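You operate a simulated robot arm through the tools that you are given. There is no shell and no other tool.

You run a simulated robot arm. Do the job below in one go: nothing can be reset, and whatever is moved stays where it is left.

JOB
Print one blue leaf on the white tile through the leaf stencil.
Fine: use the green pad; the print is full; pad and stencil go back.
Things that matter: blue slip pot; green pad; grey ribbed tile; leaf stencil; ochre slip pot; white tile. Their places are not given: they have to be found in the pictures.

Only the result counts: the job must be done as asked and must still hold three seconds after the hand-in. Knocking over, shifting, dropping, spilling or breaking anything else fails it.

ROBOT AND FRAMES
A 7-joint arm with a two-finger parallel gripper, fixed in place. Base frame: the origin is at the foot of the arm, x ahead of it, y to its left, z up; the work surface is at about z = 80. Lengths are in cm, angles in rad, forces in N, time in s.
With the tool pointing down near the work surface it reaches from about 10 to 66 cm from the base axis. Its first joint turns from -1.152 to 1.152 rad. Payload 1.57 kg.
The TCP is the grasp point between the finger pads, 3 cm short of the fingertips. In the tool frame z runs along the fingers and y along their closing line. The gripper opens to 8 cm. The fingers are 1.7 cm wide and 1.2 cm thick; the gripper's body (4 by 8.2 cm) begins 8 cm behind the TCP.
Orientation is that of the tool frame in the base frame, as a unit quaternion [x, y, z, w]. With the fingers straight down and closing along the base's y, the tool's x points along the base's -x, its y along +y and its z along -z.

CONTROLS
- The arm moves only by the tool play_rows. Its arguments are lists of equal length, an entry for each row: "gripper": the gripper command, from -1 (shut) to 1 (fully open), values between in proportion; "slide": the shift along the base's x, y, z in units of 50 mm (1.0 is 50 mm), a list of three; "rotation": the turn, a rotation vector about the base's x, y, z in units of 8 degrees (1.0 is 8 degrees), a list of three. In form: {"gripper": [gripper, ...], "slide": [[tx, ty, tz], ...], "rotation": [[ax, ay, az], ...]}. A call has 1 to 20 rows; each row shifts and turns the commanded pose from where the row before left it. A call with a number of a shift or a turn outside -1 to 1 is refused whole. Each row takes 0.2 s and may step no farther than 5 cm and 0.15 rad from the row before; otherwise, or with a gripper value out of range, the whole call is refused. Where a pose cannot be reached the arm comes as near as it can. A force on the tool above 40 N (or 10 N above the force at the start of the call, whichever is more), or a blocked arm, ends the call early, and 0.2 s more pass. Each finger travels about 7.2 cm/s and halts on what it meets, pressing with about 28 N; the grip force reading is that of the motor and also rises with nothing between the fingers. The clock runs only during rows and for 0.2 s after the last one: add rows that do not move to give the fingers time. The reply holds the time, the measured pose of the TCP, the force on the tool along the base axes, the opening and the grip force, in the units named above and with some noise, with the torque about the TCP (base axes, N m) and any sound that the robot's microphone picked up, and new pictures: "views" is both (left out), scene, wrist or none.
- Cameras (640 x 400 px; columns grow to the right, rows downward): "scene" is fixed at [6.94, 44.88, 141.69]; the picture's right is [-0.59, -0.81, 0.00], its down [-0.49, 0.36, -0.79] and it looks along [0.64, -0.47, -0.61] (base axes); focal length 303 px, centre (320, 200). "wrist" rides on the gripper at [7.2, -0.7, -12.2] in the tool frame; the picture's right is [0.09, 1.00, 0.00], its down [-0.84, 0.08, -0.54] and it looks along [-0.54, 0.05, 0.84] (tool axes); focal length 238 px, centre (320, 200).
- probe_pixels(camera, pixels): for up to 12 pixels [column, row] of the newest picture of that camera ("zoom" is the newest enlarged one), the place [x, y, z] in the base frame of the surface seen there, good to about 0.3 cm. It takes no simulated time.
- inspect(camera, box): a new picture of the part [left, top, right, bottom] of that camera's present view, enlarged. It takes no simulated time.
- finish_job(): hands the job in; it is judged then, once.

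Unless the task says otherwise, let go and move clear before handing in.

The tools are called after "Request:" as a command line: name --argument value ..., lists and objects as JSON in quotes. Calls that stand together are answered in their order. play_rows: Moves the arm, as the interface text tells. Its arguments: {"type":"object","properties":{"gripper":{"type":"array"},"slide":{"type":"array"},"rotation":{"type":"array"},"views":{"type":"string","enum":["both","scene","wrist","none"]}},"required":["gripper","slide","rotation"]} The other tools are called the same way: probe_pixels (camera, pixels) gives the place of the surface under pixels of a picture; inspect (camera, box) takes an enlarged picture of a part of a camera's view; finish_job () hands the job in.

At the start:

```text
time: 0.0
ee_pos: [46.11, 2.64, 117.16]
tool_rot: [-0.001, 1.0, 0.0, 0.0]
wrist_force: [-0.4, 0.5, -0.3]
moment: [0.0, 0.01, 0.01]
opening: 7.97
finger_force: 0.0
```

scene: 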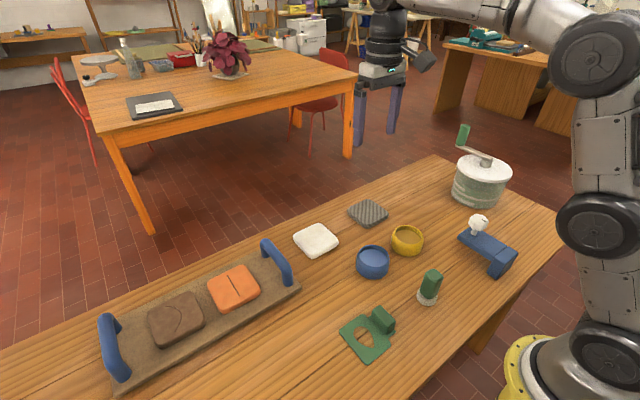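
wrist: 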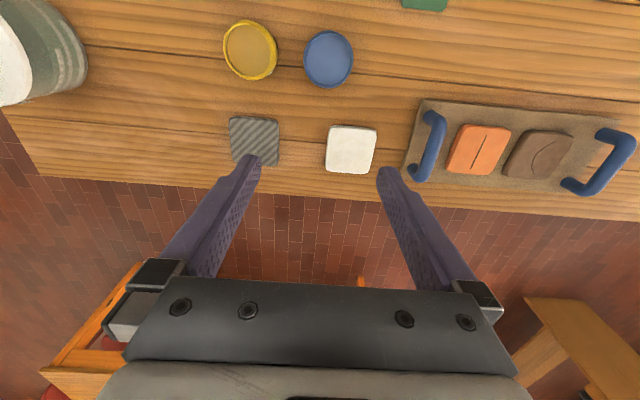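

The scene picture shows the white tile near (316,240), grey ribbed tile near (368,213), blue pot near (372,262), ochre pot near (407,240), green pad near (430,287) and the leaf stencil with a green grip near (368,335). I'll enlarge and probe these.

Request:
inspect --camera "scene" --box '[280, 180, 480, 305]'

Request:
probe_pixels --camera "scene" --pixels '[[316, 240], [295, 239], [316, 224], [338, 242], [317, 257], [368, 213], [372, 265], [407, 242], [432, 273], [428, 297], [383, 313], [365, 340]]'

```text
3.20 times, centred on (380, 242) of scene
```

zoom: 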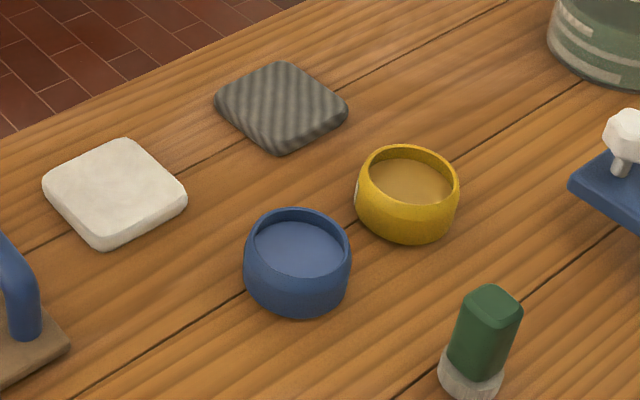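

```text
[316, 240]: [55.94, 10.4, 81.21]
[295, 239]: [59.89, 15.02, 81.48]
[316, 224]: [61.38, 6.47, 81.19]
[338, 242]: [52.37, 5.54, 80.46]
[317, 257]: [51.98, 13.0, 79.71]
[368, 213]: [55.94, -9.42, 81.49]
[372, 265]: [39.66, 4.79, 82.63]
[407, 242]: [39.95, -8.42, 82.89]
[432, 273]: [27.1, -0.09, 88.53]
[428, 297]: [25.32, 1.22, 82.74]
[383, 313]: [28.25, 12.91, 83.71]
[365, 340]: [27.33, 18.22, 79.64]
```

Request:
inspect --camera "scene" --box '[320, 255, 480, 375]'

Request:
inspect --camera "scene" --box '[440, 110, 560, 300]'

```text
3.33 times, centred on (400, 315) of scene
```

zoom: 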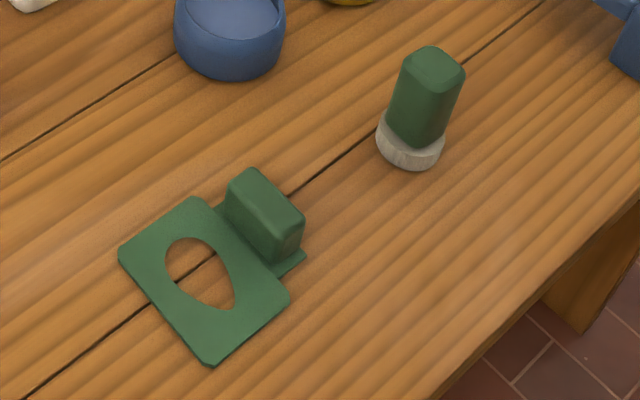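

```text
2.11 times, centred on (500, 205) of scene
```

zoom: 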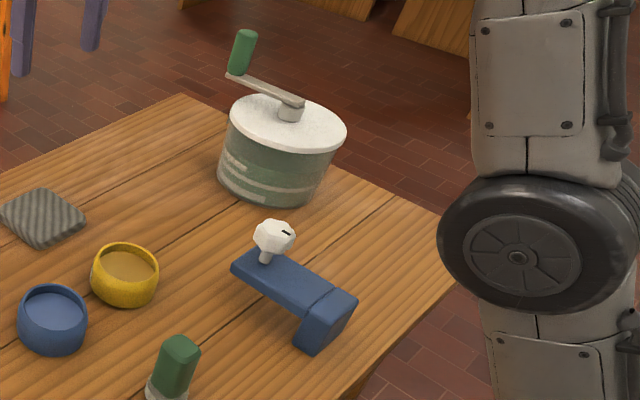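

Request:
inspect --camera "scene" --box '[320, 290, 416, 370]'

```text
5.00 times, centred on (368, 330) of scene
```

zoom: 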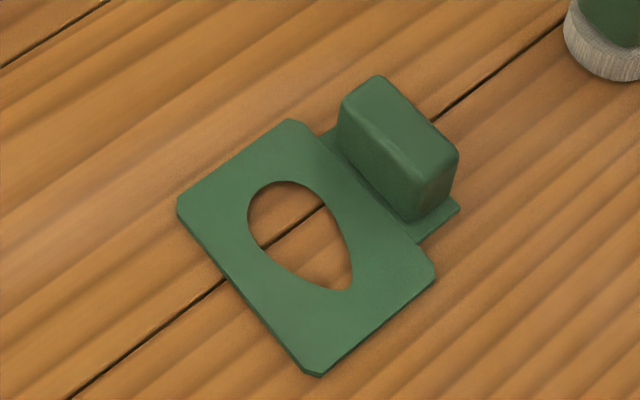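

Request:
probe_pixels --camera "zoom" --pixels '[[290, 125], [184, 207], [318, 368], [430, 272], [378, 82], [345, 106], [452, 157], [415, 185], [455, 210], [252, 205], [348, 285], [300, 236]]'

Request:
probe_pixels --camera "wrist" --pixels '[[326, 172], [329, 126], [376, 129], [371, 173], [350, 150], [328, 60], [249, 50], [254, 140], [425, 4], [232, 118], [278, 119], [276, 163]]'

```text
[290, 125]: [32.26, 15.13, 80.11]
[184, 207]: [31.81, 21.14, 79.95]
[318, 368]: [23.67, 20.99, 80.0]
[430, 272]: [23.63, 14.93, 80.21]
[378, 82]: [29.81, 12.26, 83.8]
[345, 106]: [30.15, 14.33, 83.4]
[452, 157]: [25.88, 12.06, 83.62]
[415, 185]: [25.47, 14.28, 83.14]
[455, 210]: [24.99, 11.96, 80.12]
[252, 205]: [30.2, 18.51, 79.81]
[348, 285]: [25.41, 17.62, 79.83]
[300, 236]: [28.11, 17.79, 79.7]
```

```text
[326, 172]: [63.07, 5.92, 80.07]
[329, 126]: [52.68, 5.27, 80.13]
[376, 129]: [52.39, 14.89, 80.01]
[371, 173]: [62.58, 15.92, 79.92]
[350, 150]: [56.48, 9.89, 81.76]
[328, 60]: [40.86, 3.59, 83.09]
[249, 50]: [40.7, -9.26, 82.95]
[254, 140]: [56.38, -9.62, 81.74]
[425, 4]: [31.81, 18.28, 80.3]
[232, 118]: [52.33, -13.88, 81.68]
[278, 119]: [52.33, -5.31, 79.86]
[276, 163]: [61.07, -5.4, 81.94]
```

The stencil plate lies at about x 23.6–32.2, y 15–21 with its handle around (27.9, 13.2). Next I enlarge the pad, the pots and the white tile to get exact edges.

Request:
inspect --camera "scene" --box '[390, 255, 470, 305]'

Request:
probe_pixels --camera "zoom" --pixels '[[300, 300], [320, 200]]'

```text
8.00 times, centred on (430, 280) of scene
```

zoom: 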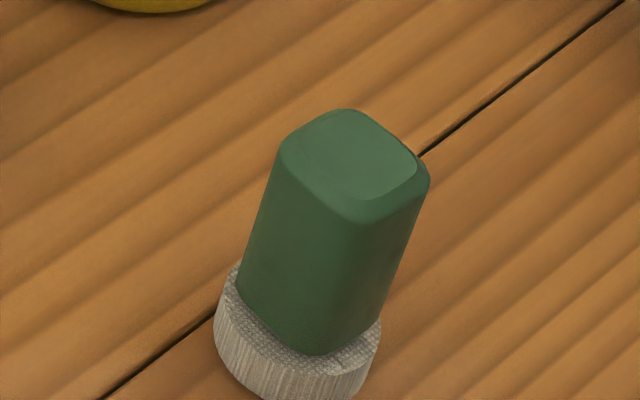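

```text
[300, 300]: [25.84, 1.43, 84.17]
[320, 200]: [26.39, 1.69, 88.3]
```

Request:
probe_pixels --camera "zoom" --pixels '[[345, 115], [285, 150], [352, 205], [420, 172], [350, 155], [240, 275], [312, 345], [260, 330], [230, 345], [340, 375], [232, 290], [372, 335]]'

Request:
inspect --camera "scene" --box '[345, 235, 425, 285]'

```text
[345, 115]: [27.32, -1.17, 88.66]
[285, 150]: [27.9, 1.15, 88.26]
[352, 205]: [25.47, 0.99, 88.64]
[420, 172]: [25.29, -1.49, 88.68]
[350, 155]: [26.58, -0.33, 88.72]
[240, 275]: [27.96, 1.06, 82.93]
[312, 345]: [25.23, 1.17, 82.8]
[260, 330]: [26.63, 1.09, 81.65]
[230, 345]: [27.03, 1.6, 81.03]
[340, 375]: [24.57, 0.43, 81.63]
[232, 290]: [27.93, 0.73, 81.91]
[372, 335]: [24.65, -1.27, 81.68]
```

```text
8.00 times, centred on (385, 260) of scene
```

zoom: 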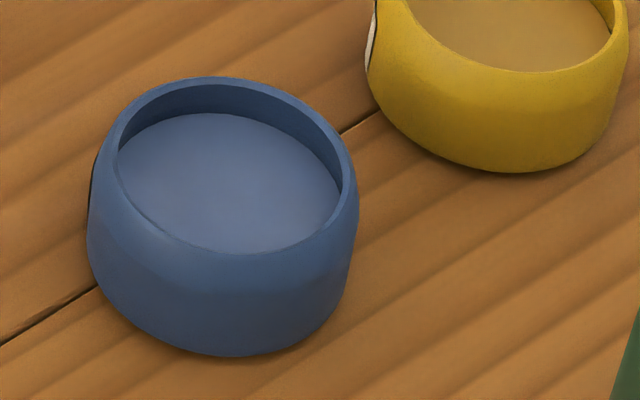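

Request:
probe_pixels --camera "zoom" --pixels '[[215, 82], [110, 140], [350, 165], [220, 250], [135, 235], [230, 180], [135, 150], [325, 205], [225, 345], [100, 200], [220, 115], [345, 260]]'

Request:
inspect --camera "scene" --box '[276, 210, 356, 260]'

```text
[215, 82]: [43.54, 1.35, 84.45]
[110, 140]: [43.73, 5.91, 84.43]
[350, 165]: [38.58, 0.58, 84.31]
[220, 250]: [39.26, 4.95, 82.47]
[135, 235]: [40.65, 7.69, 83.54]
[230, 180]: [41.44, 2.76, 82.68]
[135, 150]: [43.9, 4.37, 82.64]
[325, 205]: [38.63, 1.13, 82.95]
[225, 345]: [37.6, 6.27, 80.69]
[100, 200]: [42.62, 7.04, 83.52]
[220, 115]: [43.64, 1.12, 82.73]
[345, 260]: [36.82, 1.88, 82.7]
```

```text
8.00 times, centred on (316, 235) of scene
```

zoom: 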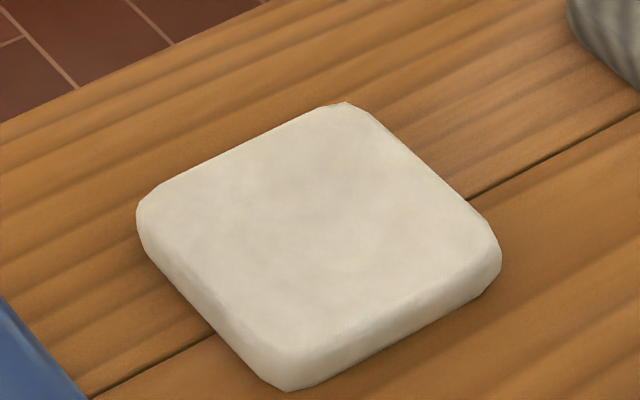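

Request:
probe_pixels --camera "zoom" --pixels '[[150, 205], [342, 112], [488, 240], [290, 365], [320, 235], [250, 155], [415, 170], [215, 290], [395, 300], [160, 195], [355, 110], [300, 360]]'

```text
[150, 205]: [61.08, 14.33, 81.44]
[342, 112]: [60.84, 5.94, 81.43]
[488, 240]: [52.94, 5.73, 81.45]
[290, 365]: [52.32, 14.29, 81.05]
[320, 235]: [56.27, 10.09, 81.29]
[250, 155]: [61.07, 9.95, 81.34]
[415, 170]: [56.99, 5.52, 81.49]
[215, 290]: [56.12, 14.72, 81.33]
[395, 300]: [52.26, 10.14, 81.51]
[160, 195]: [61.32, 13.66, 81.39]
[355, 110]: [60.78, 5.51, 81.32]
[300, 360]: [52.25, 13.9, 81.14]
```

The white tile spans about x 52–61.2, y 5.5–14.9 with its top at z≈81.4; the blue pot is centred near (40.7, 3.7) with slip at ~82.6. I move above the stencil handle for a closer wrist view.

Request:
play_rows --gripper '[1, 1, 1, 1, 1, 1, 1, 1, 1]' --slide '[[-0.455, 0.264, -0.429], [-0.455, 0.264, -0.429], [-0.455, 0.264, -0.429], [-0.455, 0.264, -0.429], [-0.455, 0.264, -0.429], [-0.455, 0.264, -0.429], [-0.455, 0.264, -0.429], [-0.455, 0.264, -0.429], [0, 0, 0]]' --rotation '[[0, 0, 0], [0, 0, 0], [0, 0, 0], [0, 0, 0], [0, 0, 0], [0, 0, 0], [0, 0, 0], [0, 0, 0], [0, 0, 0]]' --views "both"

```text
time: 2.0
ee_pos: [27.97, 13.32, 99.9]
tool_rot: [0.001, 1.0, 0.0, 0.0]
wrist_force: [0.4, -0.5, -0.1]
moment: [-0.01, -0.02, 0.0]
opening: 8.0
finger_force: 0.1
```

scene: 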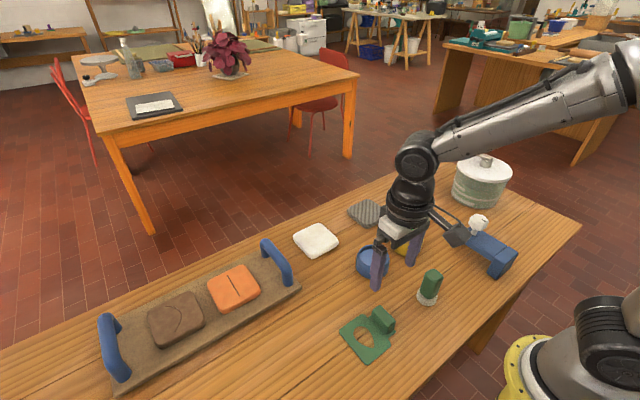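
wrist: 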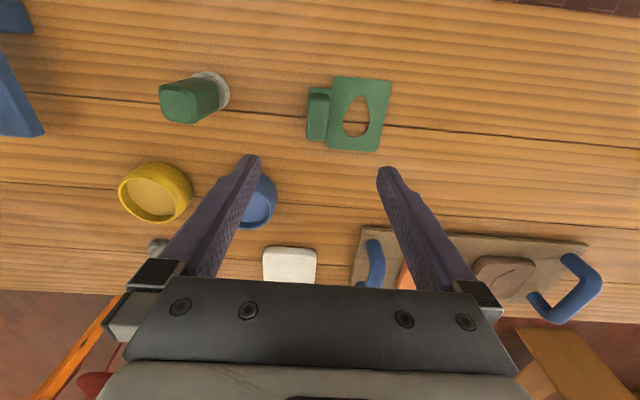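

The wrist picture now shows the stencil at (350,115), handle at (318,115), and the pad at (195,97). I enlarge these to refine the measurements.

Request:
inspect --camera "wrist" --box '[290, 60, 418, 160]'

Request:
probe_pixels --camera "wrist" --pixels '[[318, 92], [318, 138], [309, 115], [327, 115], [334, 78], [390, 82], [378, 151], [328, 148], [362, 96], [354, 135], [342, 120], [369, 122]]'

Request:
inspect --camera "wrist" --box '[140, 50, 268, 150]'

```text
4.00 times, centred on (354, 110) of wrist
```

zoom: 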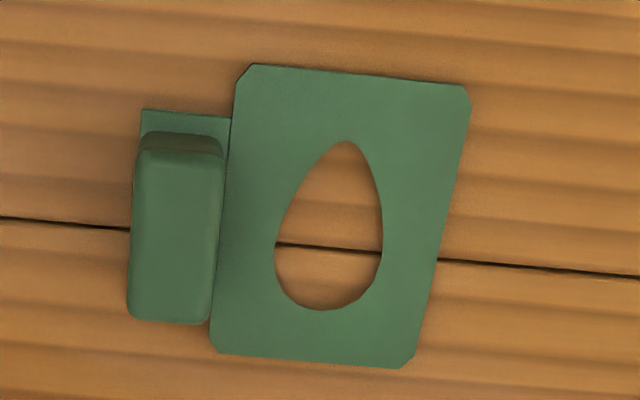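

```text
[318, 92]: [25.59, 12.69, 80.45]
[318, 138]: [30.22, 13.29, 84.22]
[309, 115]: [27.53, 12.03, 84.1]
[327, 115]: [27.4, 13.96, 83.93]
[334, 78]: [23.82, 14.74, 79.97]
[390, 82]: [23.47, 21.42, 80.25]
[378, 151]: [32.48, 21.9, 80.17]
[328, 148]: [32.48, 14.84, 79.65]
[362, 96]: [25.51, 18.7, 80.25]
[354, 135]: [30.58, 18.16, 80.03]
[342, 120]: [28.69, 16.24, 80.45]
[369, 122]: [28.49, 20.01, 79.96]
```

```text
4.00 times, centred on (204, 100) of wrist
```

zoom: 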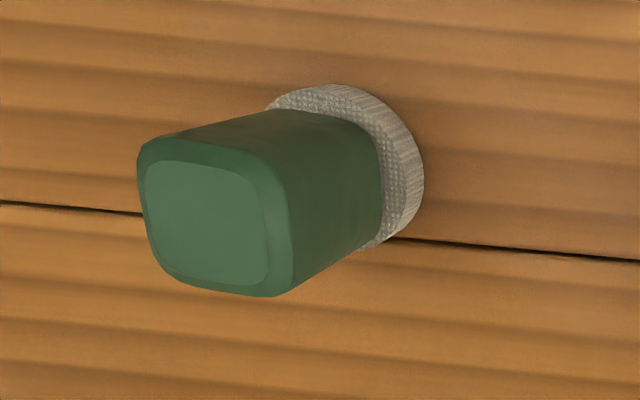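

Request:
probe_pixels --camera "zoom" --pixels '[[145, 160], [160, 270], [275, 290], [265, 170], [205, 220], [300, 92], [415, 160], [415, 205], [372, 242], [380, 150], [385, 110], [345, 90]]'

Request:
inspect --camera "scene" --box '[340, 290, 400, 365]'

```text
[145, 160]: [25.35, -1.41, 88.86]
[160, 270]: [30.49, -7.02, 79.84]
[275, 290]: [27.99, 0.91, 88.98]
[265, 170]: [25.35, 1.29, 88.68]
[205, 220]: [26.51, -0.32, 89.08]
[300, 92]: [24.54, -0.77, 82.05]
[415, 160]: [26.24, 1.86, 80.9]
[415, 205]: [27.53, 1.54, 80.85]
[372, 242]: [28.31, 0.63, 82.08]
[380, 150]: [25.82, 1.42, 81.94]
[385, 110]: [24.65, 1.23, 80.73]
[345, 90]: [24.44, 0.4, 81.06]
```

```text
5.33 times, centred on (370, 328) of scene
```

zoom: 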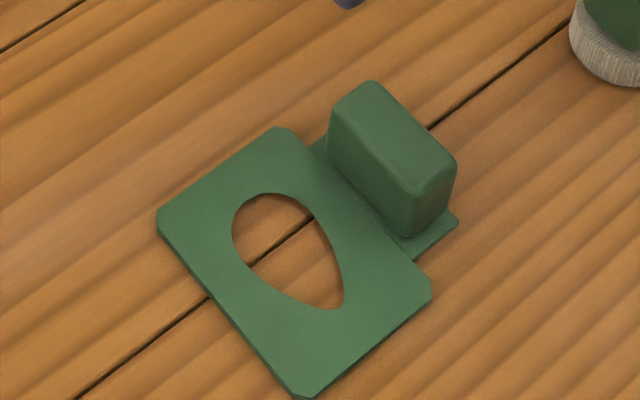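

The stencil handle is centred near (27.9, 13.1), top z≈84, plate top ≈80.3; leaf hole about x 25.3–30.7, y 16.2–19.9. The pad's sponge is about 4.1 cm across, centred near (26.55, −0.1). I lower over the stencil handle.

Request:
play_rows --gripper '[1, 1, 1, 1, 1, 1]' --slide '[[-0.007, -0.022, -0.6], [-0.007, -0.022, -0.6], [0, 0, -0.6], [0, 0, -0.6], [0, 0, -0.4], [0, 0, 0]]' --rotation '[[0, 0, 0], [0, 0, 0], [0, 0, 0], [0, 0, 0], [0, 0, 0], [0, 0, 0]]' --views "both"

```text
time: 3.4
ee_pos: [27.77, 12.86, 85.97]
tool_rot: [-0.001, 1.0, 0.001, 0.0]
wrist_force: [-0.6, 0.3, -0.6]
moment: [-0.01, 0.04, -0.03]
opening: 8.03
finger_force: 0.2
```

scene: 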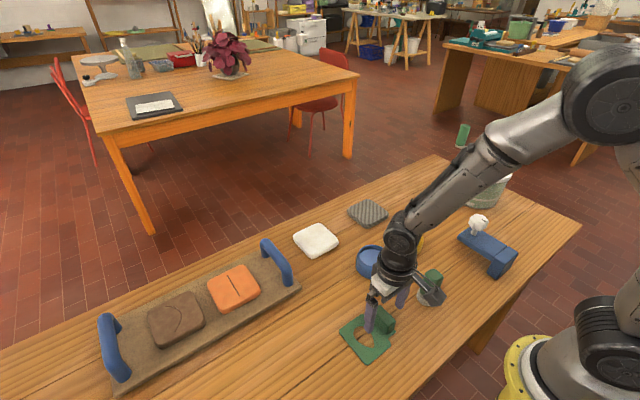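
wrist: 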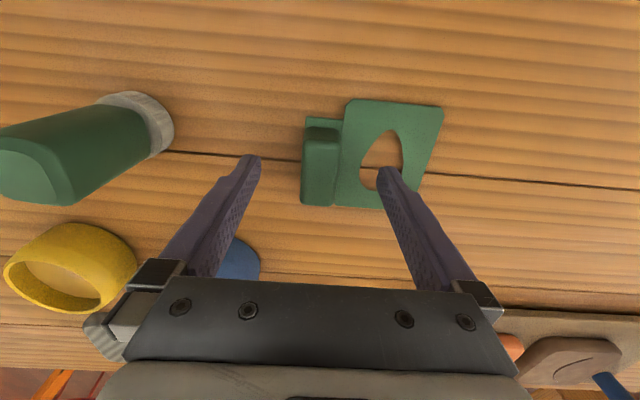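

The gripper straddles the handle (wrist picture: fingertips at (248,160) and (388,175), handle at (322,165)). I enlarge and probe to check centring before the final drop.

Request:
inspect --camera "wrist" --box '[230, 80, 460, 224]'

Request:
probe_pixels --camera "wrist" --pixels '[[305, 180], [335, 180], [320, 200], [320, 135], [347, 150], [380, 130], [368, 190], [400, 155]]'

```text
2.78 times, centred on (345, 152) of wrist
```

zoom: 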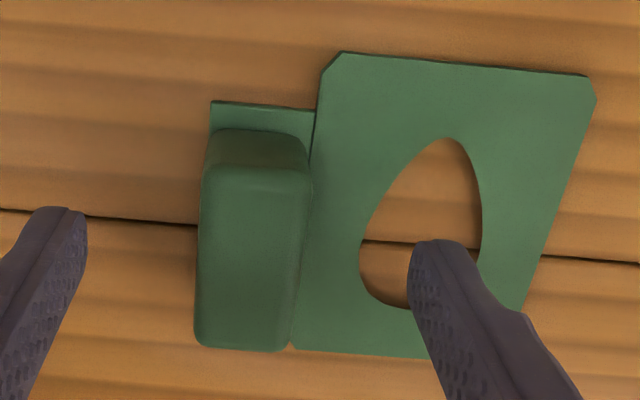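

```text
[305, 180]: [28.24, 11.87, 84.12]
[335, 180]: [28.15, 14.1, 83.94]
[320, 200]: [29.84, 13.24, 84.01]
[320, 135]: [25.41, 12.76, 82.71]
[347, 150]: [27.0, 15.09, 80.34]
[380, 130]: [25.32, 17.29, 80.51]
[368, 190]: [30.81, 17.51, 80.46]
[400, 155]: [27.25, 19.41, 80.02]
```

Request:
play_rows --gripper '[1, 1, -1, -1, -1, -1, -1]' --slide '[[0, 0, -0.21], [0, 0, -0.2], [0, 0, 0], [0, 0, 0], [0, 0, 0], [0, 0, 0], [0, 0, 0]]' --rotation '[[0, 0, 0], [0, 0, 0], [0, 0, 0], [0, 0, 0], [0, 0, 0], [0, 0, 0], [0, 0, 0]]' --views "both"

```text
time: 5.0
ee_pos: [27.86, 12.86, 83.82]
tool_rot: [0.001, 1.0, -0.001, 0.0]
wrist_force: [0.2, 0.2, 0.0]
moment: [-0.01, 0.02, 0.0]
opening: 2.49
finger_force: 27.9
```

scene: 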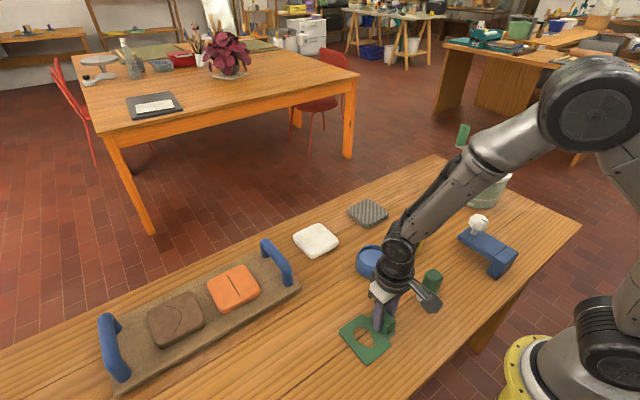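
wrist: 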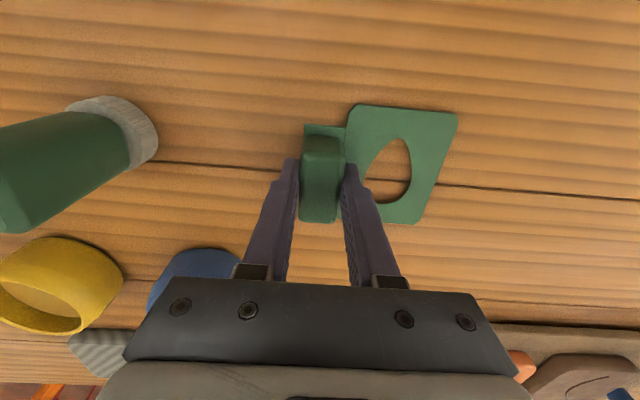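

The handle is held (opening 2.49, grip 28 N). I lift straight up and carry the stencil over the white tile.

Request:
play_rows --gripper '[-1, -1, -1, -1, -1, -1, -1, -1, -1, -1, -1, -1, -1, -1, -1]' --slide '[[0, 0, 0.3], [0, 0, 0.6], [0, 0, 0.7], [0, 0, 0.7], [0, 0, 0.3], [0.572, -0.15, 0], [0.572, -0.15, 0], [0.572, -0.15, 0], [0.572, -0.15, 0], [0.572, -0.15, 0], [0.572, -0.15, 0], [0.572, -0.15, 0], [0.572, -0.15, 0], [0.572, -0.15, 0], [0.572, -0.15, 0]]' --rotation '[[0, 0, 0], [0, 0, 0], [0, 0, 0], [0, 0, 0], [0, 0, 0], [0, 0, 0], [0, 0, 0], [0, 0, 0], [0, 0, 0], [0, 0, 0], [0, 0, 0], [0, 0, 0], [0, 0, 0], [0, 0, 0], [0, 0, 0]]' --views "both"

```text
time: 8.2
ee_pos: [56.48, 5.33, 96.98]
tool_rot: [0.0, 1.0, 0.0, 0.001]
wrist_force: [-0.1, -0.4, 0.1]
moment: [-0.03, -0.02, -0.02]
opening: 2.51
finger_force: 28.6
```

scene: 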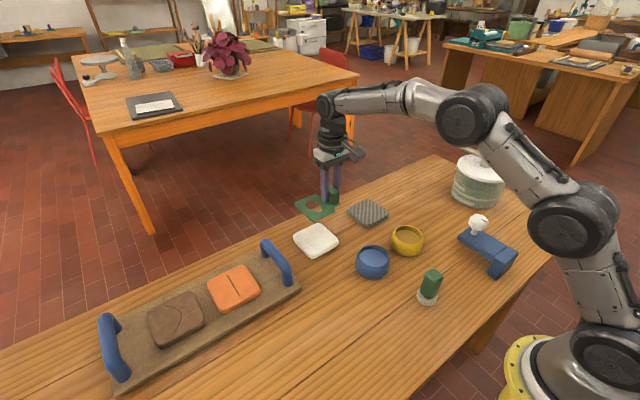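
wrist: 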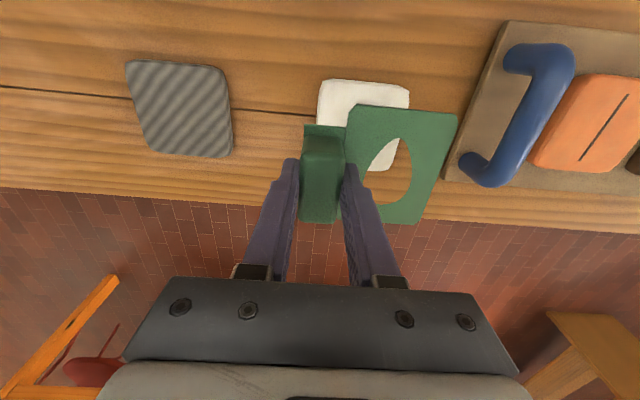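

The stencil hangs level above the tile (wrist: plate at (400,160), white tile behind at (362,110)). I probe both to check alignment before lowering.

Request:
inspect --camera "wrist" --box '[290, 70, 482, 230]'

Request:
probe_pixels --camera "wrist" --pixels '[[352, 107], [453, 115], [411, 219], [400, 130], [388, 208], [412, 170], [366, 185], [318, 100], [404, 90], [330, 82], [365, 95], [322, 190]]'

```text
2.50 times, centred on (386, 150) of wrist
```

zoom: 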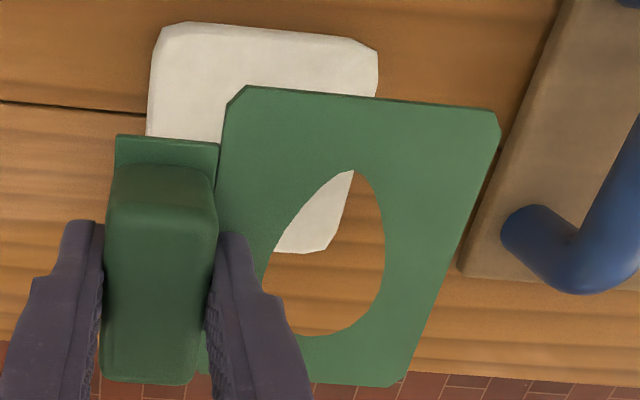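

```text
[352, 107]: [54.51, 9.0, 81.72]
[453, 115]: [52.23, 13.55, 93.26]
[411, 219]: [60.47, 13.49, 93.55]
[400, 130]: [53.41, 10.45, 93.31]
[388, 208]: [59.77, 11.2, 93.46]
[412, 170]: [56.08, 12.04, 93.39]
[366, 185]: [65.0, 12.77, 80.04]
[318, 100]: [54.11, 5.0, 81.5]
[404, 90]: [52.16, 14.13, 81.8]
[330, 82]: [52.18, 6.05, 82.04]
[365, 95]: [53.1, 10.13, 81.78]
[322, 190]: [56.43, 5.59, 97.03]
```

Hole centre is near (56.6, 10.4) and the tile centre near (56.6, 10.1), so alignment is good; I shift 0.2 cm in +y for handle support and lower to just above the tile.

Request:
play_rows --gripper '[-1, -1, -1, -1, -1, -1]' --slide '[[0, 0.04, -0.4], [0, 0, -0.5], [0, 0, -0.5], [0, 0, -0.45], [0, 0, -0.27], [0, 0, 0]]' --rotation '[[0, 0, 0], [0, 0, 0], [0, 0, 0], [0, 0, 0], [0, 0, 0], [0, 0, 0]]' --views "both"

```text
time: 9.6
ee_pos: [56.35, 5.67, 86.35]
tool_rot: [-0.001, 1.0, 0.001, 0.0]
wrist_force: [0.2, 0.5, -0.7]
moment: [0.02, 0.03, 0.03]
opening: 2.52
finger_force: 28.3
```

scene: 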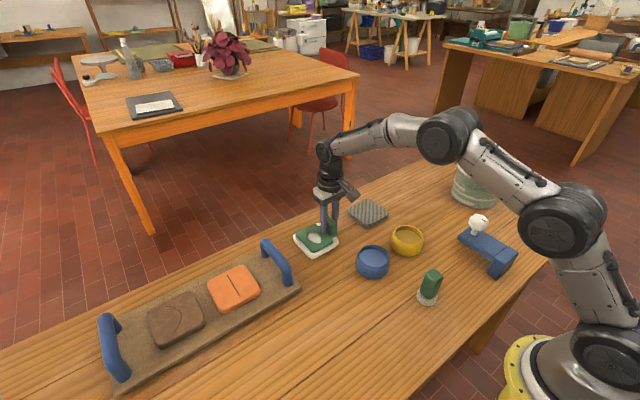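
wrist: 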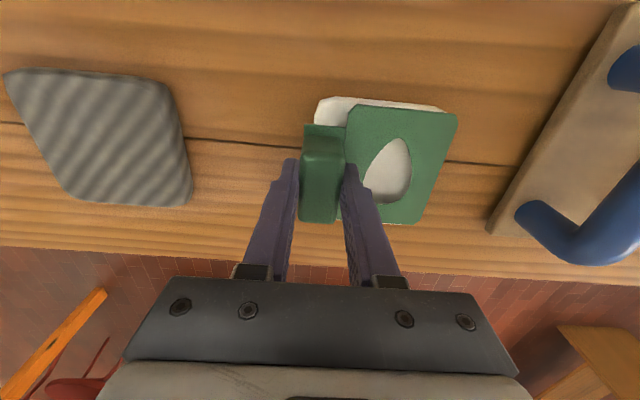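

The stencil is just above the tile (scene (318,238)); I lower in small steps watching the vertical force.

Request:
play_rows --gripper '[-1, -1, -1, -1]' --slide '[[0, 0, -0.06], [0, 0, -0.05], [0, 0, -0.03], [0, 0, 0]]' --rotation '[[0, 0, 0], [0, 0, 0], [0, 0, 0], [0, 0, 0]]' --views "none"

Request:
inspect --camera "scene" --box '[280, 205, 360, 265]'

```text
time: 10.6
ee_pos: [56.45, 5.69, 85.74]
tool_rot: [0.0, 1.0, 0.0, 0.0]
wrist_force: [-2.2, -0.9, 5.4]
moment: [0.07, 0.27, 0.0]
opening: 2.51
finger_force: 27.5
```

```text
6.67 times, centred on (320, 235) of scene
```

zoom: 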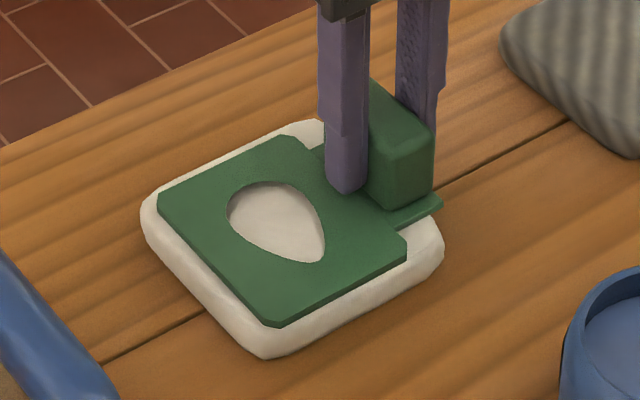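

The stencil rests on the tile (upward force 5.4 N at TCP z 85.74), hole well inside the white tile in the enlarged scene. I ease the pressure, open a little and rise straight up.

Request:
play_rows --gripper '[-1, -0.1, -0.1, 0.1, 0.1, 0.1, 0.1, 0.1, 1]' --slide '[[0, 0, 0.008], [0, 0, 0], [0, 0, 0], [0, 0, 0], [0, 0, 0.2], [0, 0, 0.6], [0, 0, 0.7], [0, 0, 0.7], [0, 0, 0]]' --rotation '[[0, 0, 0], [0, 0, 0], [0, 0, 0], [0, 0, 0], [0, 0, 0], [0, 0, 0], [0, 0, 0], [0, 0, 0], [0, 0, 0]]' --views "both"

Request:
inspect --camera "scene" --box '[280, 205, 360, 265]'

```text
time: 12.6
ee_pos: [56.35, 5.62, 96.63]
tool_rot: [0.001, 1.0, 0.0, 0.001]
wrist_force: [-0.1, -0.7, 0.8]
moment: [-0.02, -0.01, 0.01]
opening: 7.99
finger_force: 0.0
```

scene: 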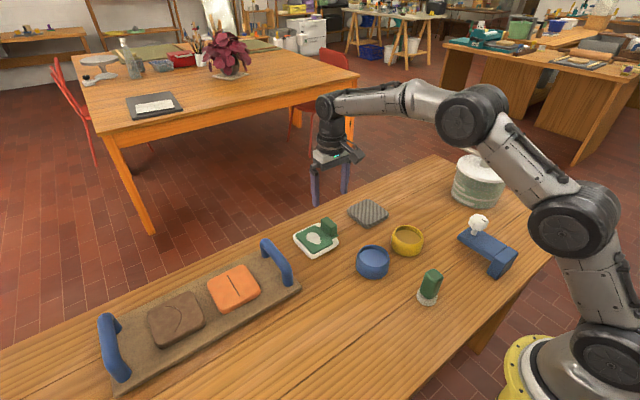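
wrist: 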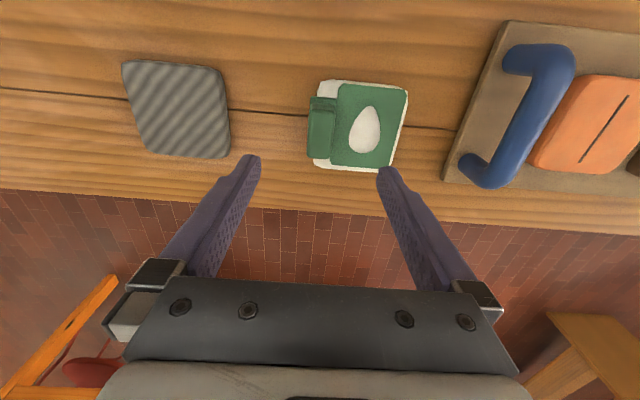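

```text
6.67 times, centred on (320, 235) of scene
```

zoom: 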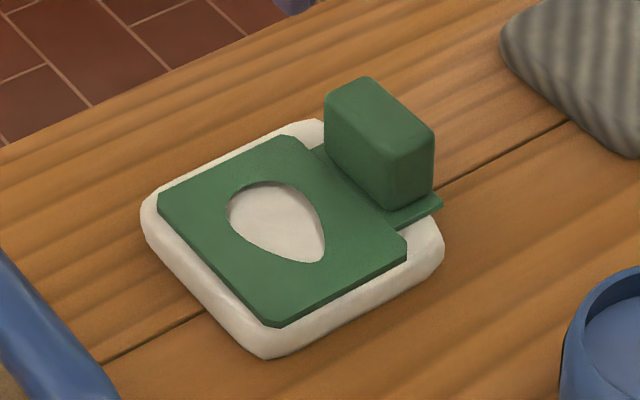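

The stencil lies flat on the tile with the white leaf opening visible (wrist (365,128)). I measure the opening's outline for the dab positions.

Request:
inspect --camera "wrist" --box '[300, 70, 420, 180]'

Request:
probe_pixels --camera "wrist" --pixels '[[365, 130], [369, 106], [363, 152], [349, 138], [380, 130], [335, 165], [408, 90], [390, 167], [340, 85]]'

```text
3.64 times, centred on (360, 125) of wrist
```

zoom: 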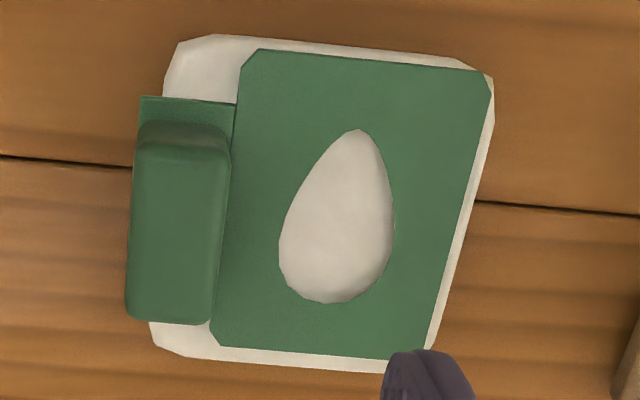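

```text
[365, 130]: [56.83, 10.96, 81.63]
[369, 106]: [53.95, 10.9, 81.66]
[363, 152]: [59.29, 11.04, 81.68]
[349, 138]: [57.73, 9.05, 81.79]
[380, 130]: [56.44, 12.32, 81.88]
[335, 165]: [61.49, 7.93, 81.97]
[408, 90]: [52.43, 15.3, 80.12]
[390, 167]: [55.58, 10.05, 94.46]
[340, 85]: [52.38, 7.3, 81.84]
```

The leaf opening spans about x 53.9–59.4, y 9.05–12.4 (centre ≈ (56.65, 10.75)). Now I travel to above the green pad.

Request:
play_rows --gripper '[1, 1, 1, 1, 1, 1, 1, 1, 1, 1, 1]' --slide '[[-0.598, -0.116, 0], [-0.598, -0.116, 0], [-0.598, -0.116, 0], [-0.598, -0.116, 0], [-0.598, -0.116, 0], [-0.598, -0.116, 0], [-0.598, -0.116, 0], [-0.598, -0.116, 0], [-0.598, -0.116, 0], [-0.598, -0.116, 0], [0, 0, 0]]' --rotation '[[0, 0, 0], [0, 0, 0], [0, 0, 0], [0, 0, 0], [0, 0, 0], [0, 0, 0], [0, 0, 0], [0, 0, 0], [0, 0, 0], [0, 0, 0], [0, 0, 0]]' --views "both"

Request:
inspect --camera "wrist" --box '[220, 50, 412, 170]'

```text
time: 15.0
ee_pos: [26.49, 0.0, 96.66]
tool_rot: [0.0, 1.0, 0.001, -0.001]
wrist_force: [0.6, 0.5, 0.7]
moment: [0.03, 0.03, -0.02]
opening: 7.96
finger_force: 0.1
```

scene: 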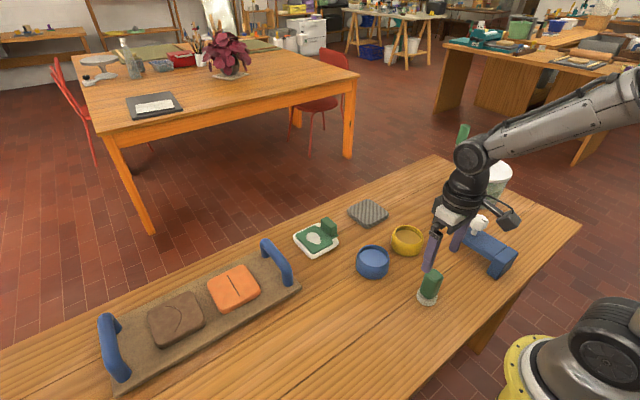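
wrist: 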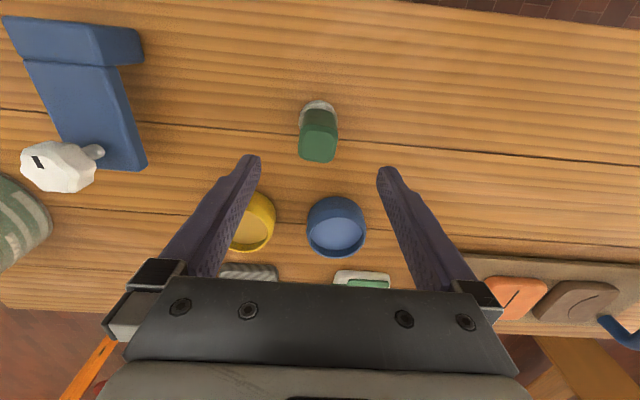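

```text
3.33 times, centred on (316, 110) of wrist
```

zoom: 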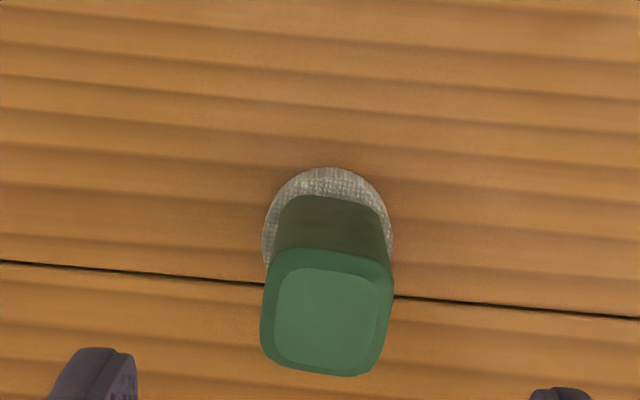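

The pad stands right between the open fingers (wrist (318,140)); the blue pot is at (337,225). I probe both.

Request:
probe_pixels --camera "zoom" --pixels '[[270, 310], [388, 310], [325, 368], [328, 258], [328, 312], [330, 172], [266, 225], [390, 225]]'

Request:
inspect --camera "wrist" --box '[280, 180, 400, 265]'

```text
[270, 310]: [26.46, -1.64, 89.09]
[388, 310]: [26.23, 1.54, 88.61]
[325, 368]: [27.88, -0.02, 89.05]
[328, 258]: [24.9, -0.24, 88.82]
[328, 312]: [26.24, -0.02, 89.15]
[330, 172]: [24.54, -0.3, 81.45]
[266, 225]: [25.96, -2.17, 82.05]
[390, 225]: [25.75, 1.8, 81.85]
```

```text
4.71 times, centred on (340, 222) of wrist
```

zoom: 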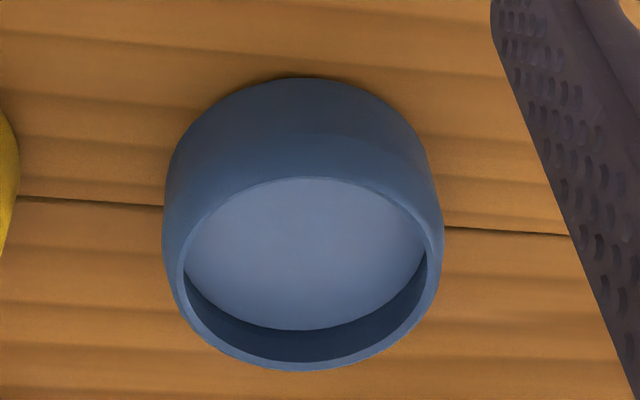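

Request:
probe_pixels --camera "zoom" --pixels '[[310, 180], [180, 255], [438, 235], [305, 366], [305, 260], [305, 325], [200, 300], [410, 285], [305, 190], [195, 230], [420, 230], [300, 345]]'

```text
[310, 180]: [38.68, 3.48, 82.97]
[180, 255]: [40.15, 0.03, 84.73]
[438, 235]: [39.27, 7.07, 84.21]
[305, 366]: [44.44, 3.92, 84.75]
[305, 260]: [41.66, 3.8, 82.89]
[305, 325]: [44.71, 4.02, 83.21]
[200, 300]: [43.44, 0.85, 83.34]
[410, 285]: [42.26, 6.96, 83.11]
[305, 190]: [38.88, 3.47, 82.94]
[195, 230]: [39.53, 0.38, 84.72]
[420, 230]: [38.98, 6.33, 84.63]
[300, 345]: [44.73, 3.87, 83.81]
```

The pad handle is centred near (26.4, −0.05), top 88.9; the blue pot opening is centred near (40.75, 3.6) with inner radius about 3.4. I lower over the pad and grip it.

Request:
play_rows --gripper '[1, 1, 1, 1, 1, 1, -1, -1, -1, -1, -1]' --slide '[[-0.016, 0.008, -0.5], [0, 0, -0.5], [0, 0, -0.5], [0, 0, -0.4], [0, 0, -0.178], [0, 0, 0], [0, 0, 0], [0, 0, 0], [0, 0, 0], [0, 0, 0], [0, 0, 0]]' --rotation '[[0, 0, 0], [0, 0, 0], [0, 0, 0], [0, 0, 0], [0, 0, 0], [0, 0, 0], [0, 0, 0], [0, 0, 0], [0, 0, 0], [0, 0, 0], [0, 0, 0]]' --views "both"

```text
time: 17.4
ee_pos: [26.59, 0.03, 86.2]
tool_rot: [0.0, 1.0, 0.0, 0.0]
wrist_force: [1.4, 0.1, -0.5]
moment: [0.0, 0.0, 0.04]
opening: 3.35
finger_force: 27.8
```

scene: 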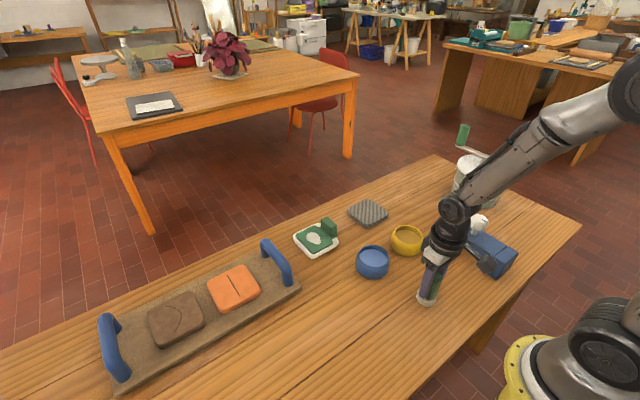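
wrist: 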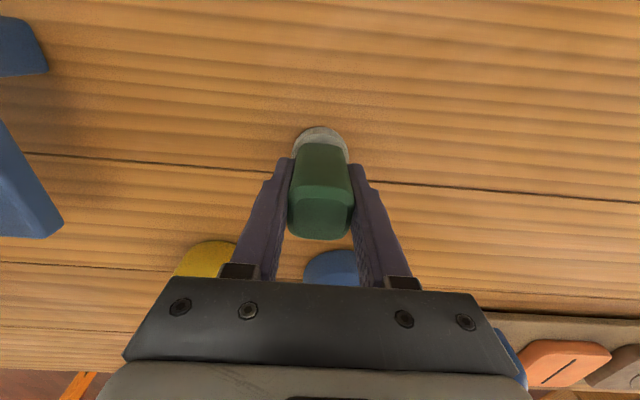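

The pad is gripped (opening 3.35). I lift it, carry it over the blue pot and look.

Request:
play_rows --gripper '[-1, -1, -1, -1, -1, -1, -1, -1, -1, -1]' --slide '[[0, 0, 0.3], [0, 0, 0.6], [0, 0, 0.6], [0, 0, 0.5], [0.5716, 0.147, 0], [0.5716, 0.147, 0], [0.5716, 0.147, 0], [0.5716, 0.147, 0], [0.5716, 0.147, 0], [0, 0, 0]]' --rotation '[[0, 0, 0], [0, 0, 0], [0, 0, 0], [0, 0, 0], [0, 0, 0], [0, 0, 0], [0, 0, 0], [0, 0, 0], [0, 0, 0], [0, 0, 0]]' --views "both"

Request:
inspect --camera "scene" --box '[330, 190, 430, 290]'

Request:
inspect --camera "wrist" --box '[240, 80, 400, 280]'

```text
time: 19.6
ee_pos: [40.78, 3.59, 96.19]
tool_rot: [0.0, 1.0, 0.0, 0.0]
wrist_force: [-0.5, -0.5, -1.1]
moment: [0.01, 0.01, 0.01]
opening: 3.32
finger_force: 28.1
```

scene: 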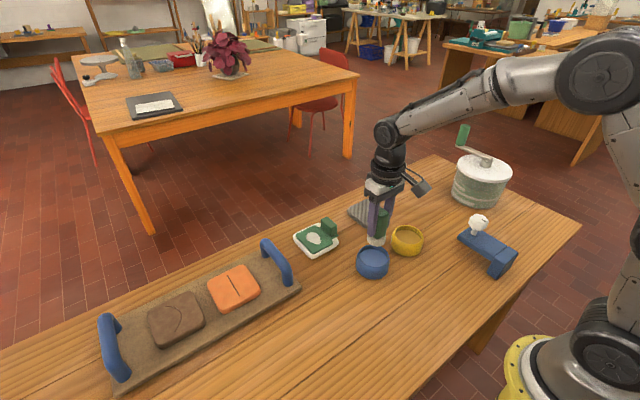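
wrist: 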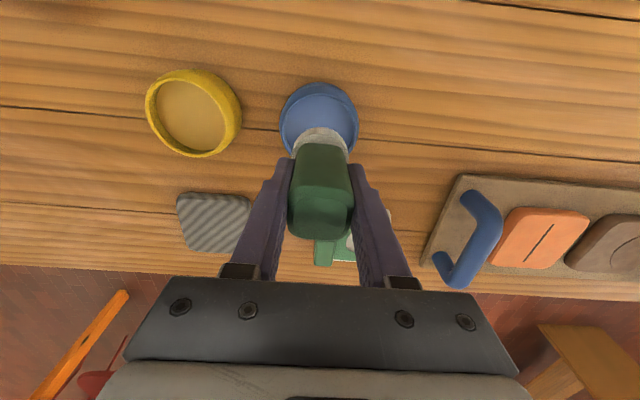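

```text
4.00 times, centred on (380, 240) of scene
```

zoom: 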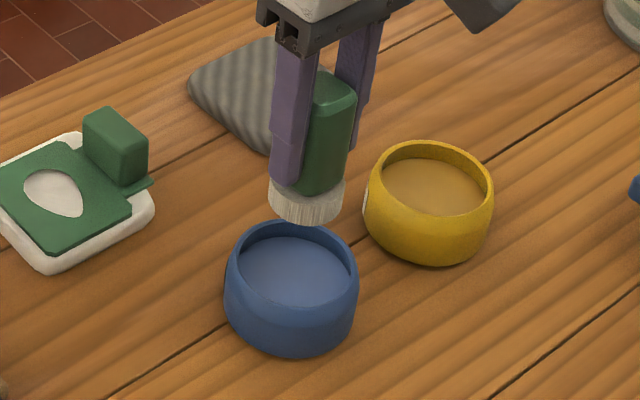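

```text
2.00 times, centred on (320, 180) of wrist
```

zoom: 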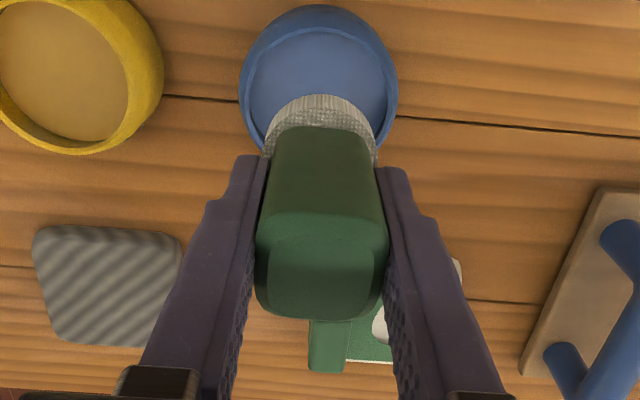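

The pad hangs right over the blue pot's opening (wrist zoom pot centre (318,90)). I lower it into the pot to about slip level and check the force.

Request:
play_rows --gripper '[-1, -1, -1, -1, -1, -1, -1]' --slide '[[-0.02, 0, -0.4], [0, 0, -0.4], [0, 0, -0.3], [0, 0, -0.2], [0, 0, -0.1], [0, 0, -0.08], [0, 0, 0]]' --rotation '[[0, 0, 0], [0, 0, 0], [0, 0, 0], [0, 0, 0], [0, 0, 0], [0, 0, 0], [0, 0, 0]]' --views "both"

Request:
inspect --camera "scene" --box '[330, 210, 430, 290]'

```text
time: 21.2
ee_pos: [40.92, 3.63, 89.03]
tool_rot: [0.001, 1.0, 0.0, 0.003]
wrist_force: [-5.0, -1.7, 27.3]
moment: [-0.06, 0.1, -0.01]
opening: 3.34
finger_force: 28.0
```

scene: 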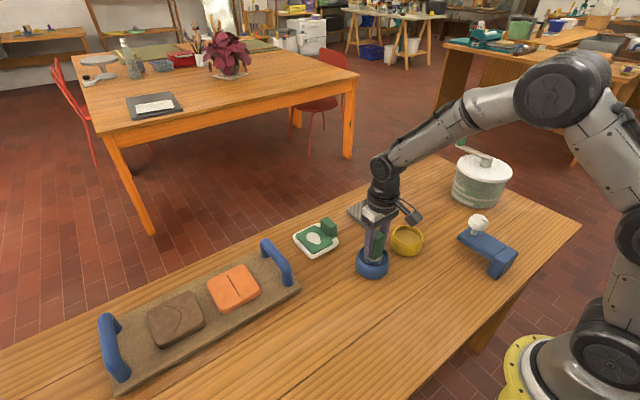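
wrist: 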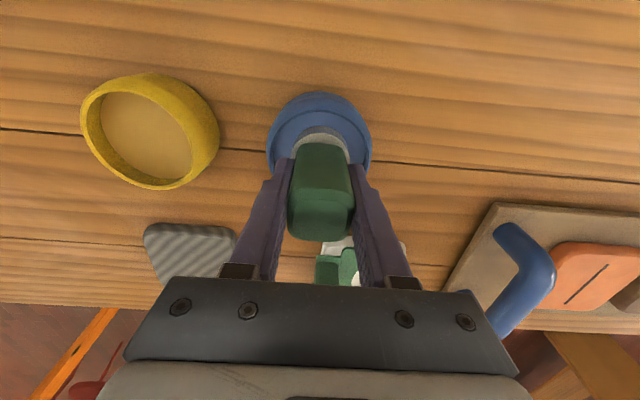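

```text
5.00 times, centred on (380, 250) of scene
```

zoom: 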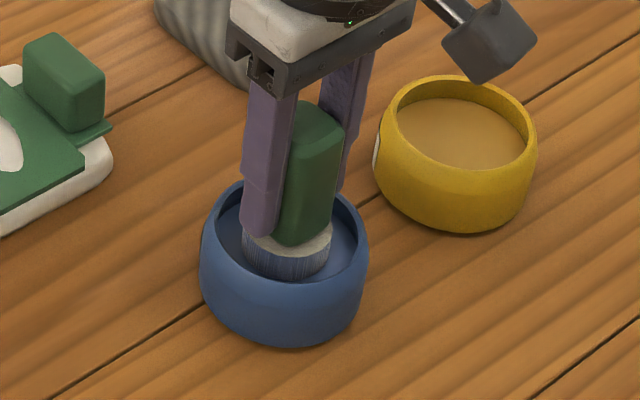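

The pad touches the slip and sides of the sponge are turning blue, but the upward force is 27 N, more than needed. I ease up a little and hold briefly.

Request:
play_rows --gripper '[-1, -1, -1]' --slide '[[0, 0, 0.03], [0, 0, 0], [0, 0, 0]]' --rotation '[[0, 0, 0], [0, 0, 0], [0, 0, 0]]' --views "none"

```text
time: 22.0
ee_pos: [40.95, 3.59, 89.17]
tool_rot: [0.0, 1.0, 0.0, 0.003]
wrist_force: [6.4, 2.1, 16.3]
moment: [0.09, -0.66, 0.07]
opening: 3.32
finger_force: 28.0
```

Request:
play_rows --gripper '[-1, -1, -1, -1, -1, -1]' --slide '[[0, 0, 0.03], [0, 0, 0.06], [0, 0, 0.2], [0, 0, 0.6], [0, 0, 0.6], [0, 0, 0]]' --rotation '[[0, 0, 0], [0, 0, 0], [0, 0, 0], [0, 0, 0], [0, 0, 0], [0, 0, 0]]' --views "both"

Request:
inspect --camera "scene" --box '[330, 190, 430, 290]'

Request:
inspect --camera "wrist" --box '[240, 80, 400, 280]'

```text
time: 23.4
ee_pos: [40.62, 3.66, 96.46]
tool_rot: [0.0, 1.0, 0.001, 0.0]
wrist_force: [0.2, -0.2, -1.3]
moment: [0.02, -0.01, -0.02]
opening: 3.34
finger_force: 27.9
```

scene: 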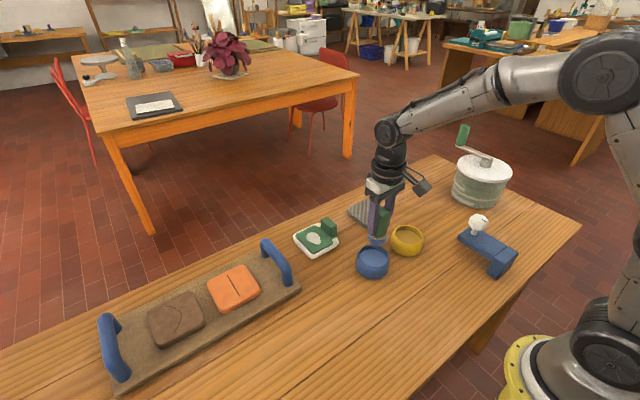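
wrist: 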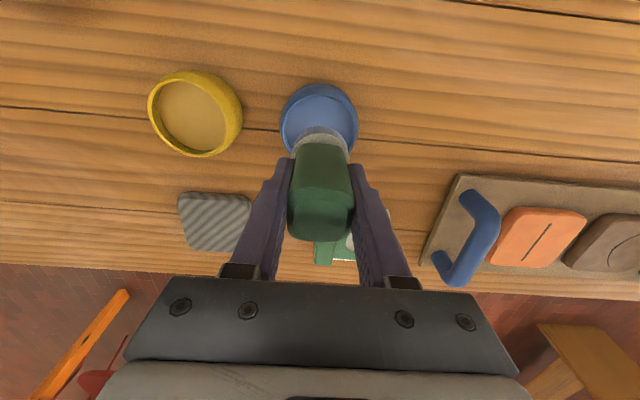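

```text
4.00 times, centred on (380, 240) of scene
```

zoom: 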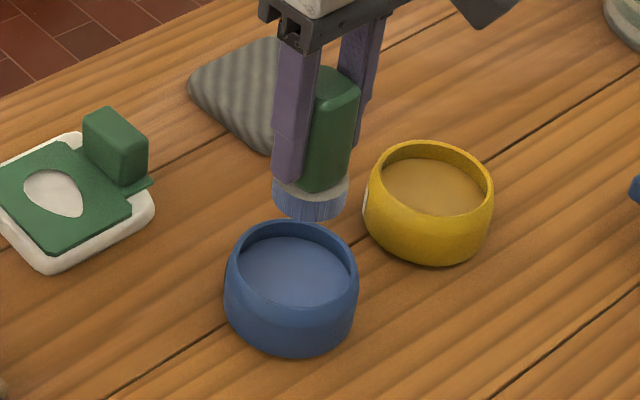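

```text
2.00 times, centred on (320, 180) of wrist
```

zoom: 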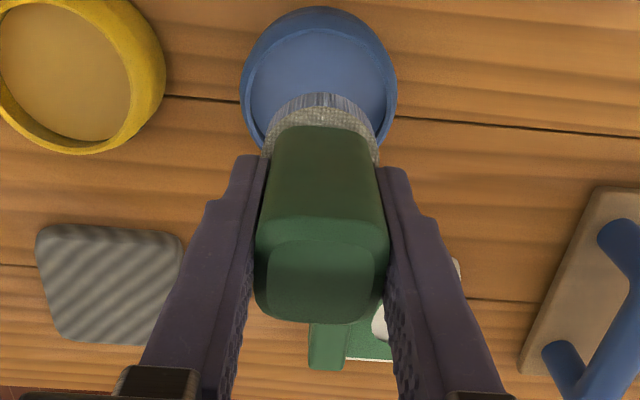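

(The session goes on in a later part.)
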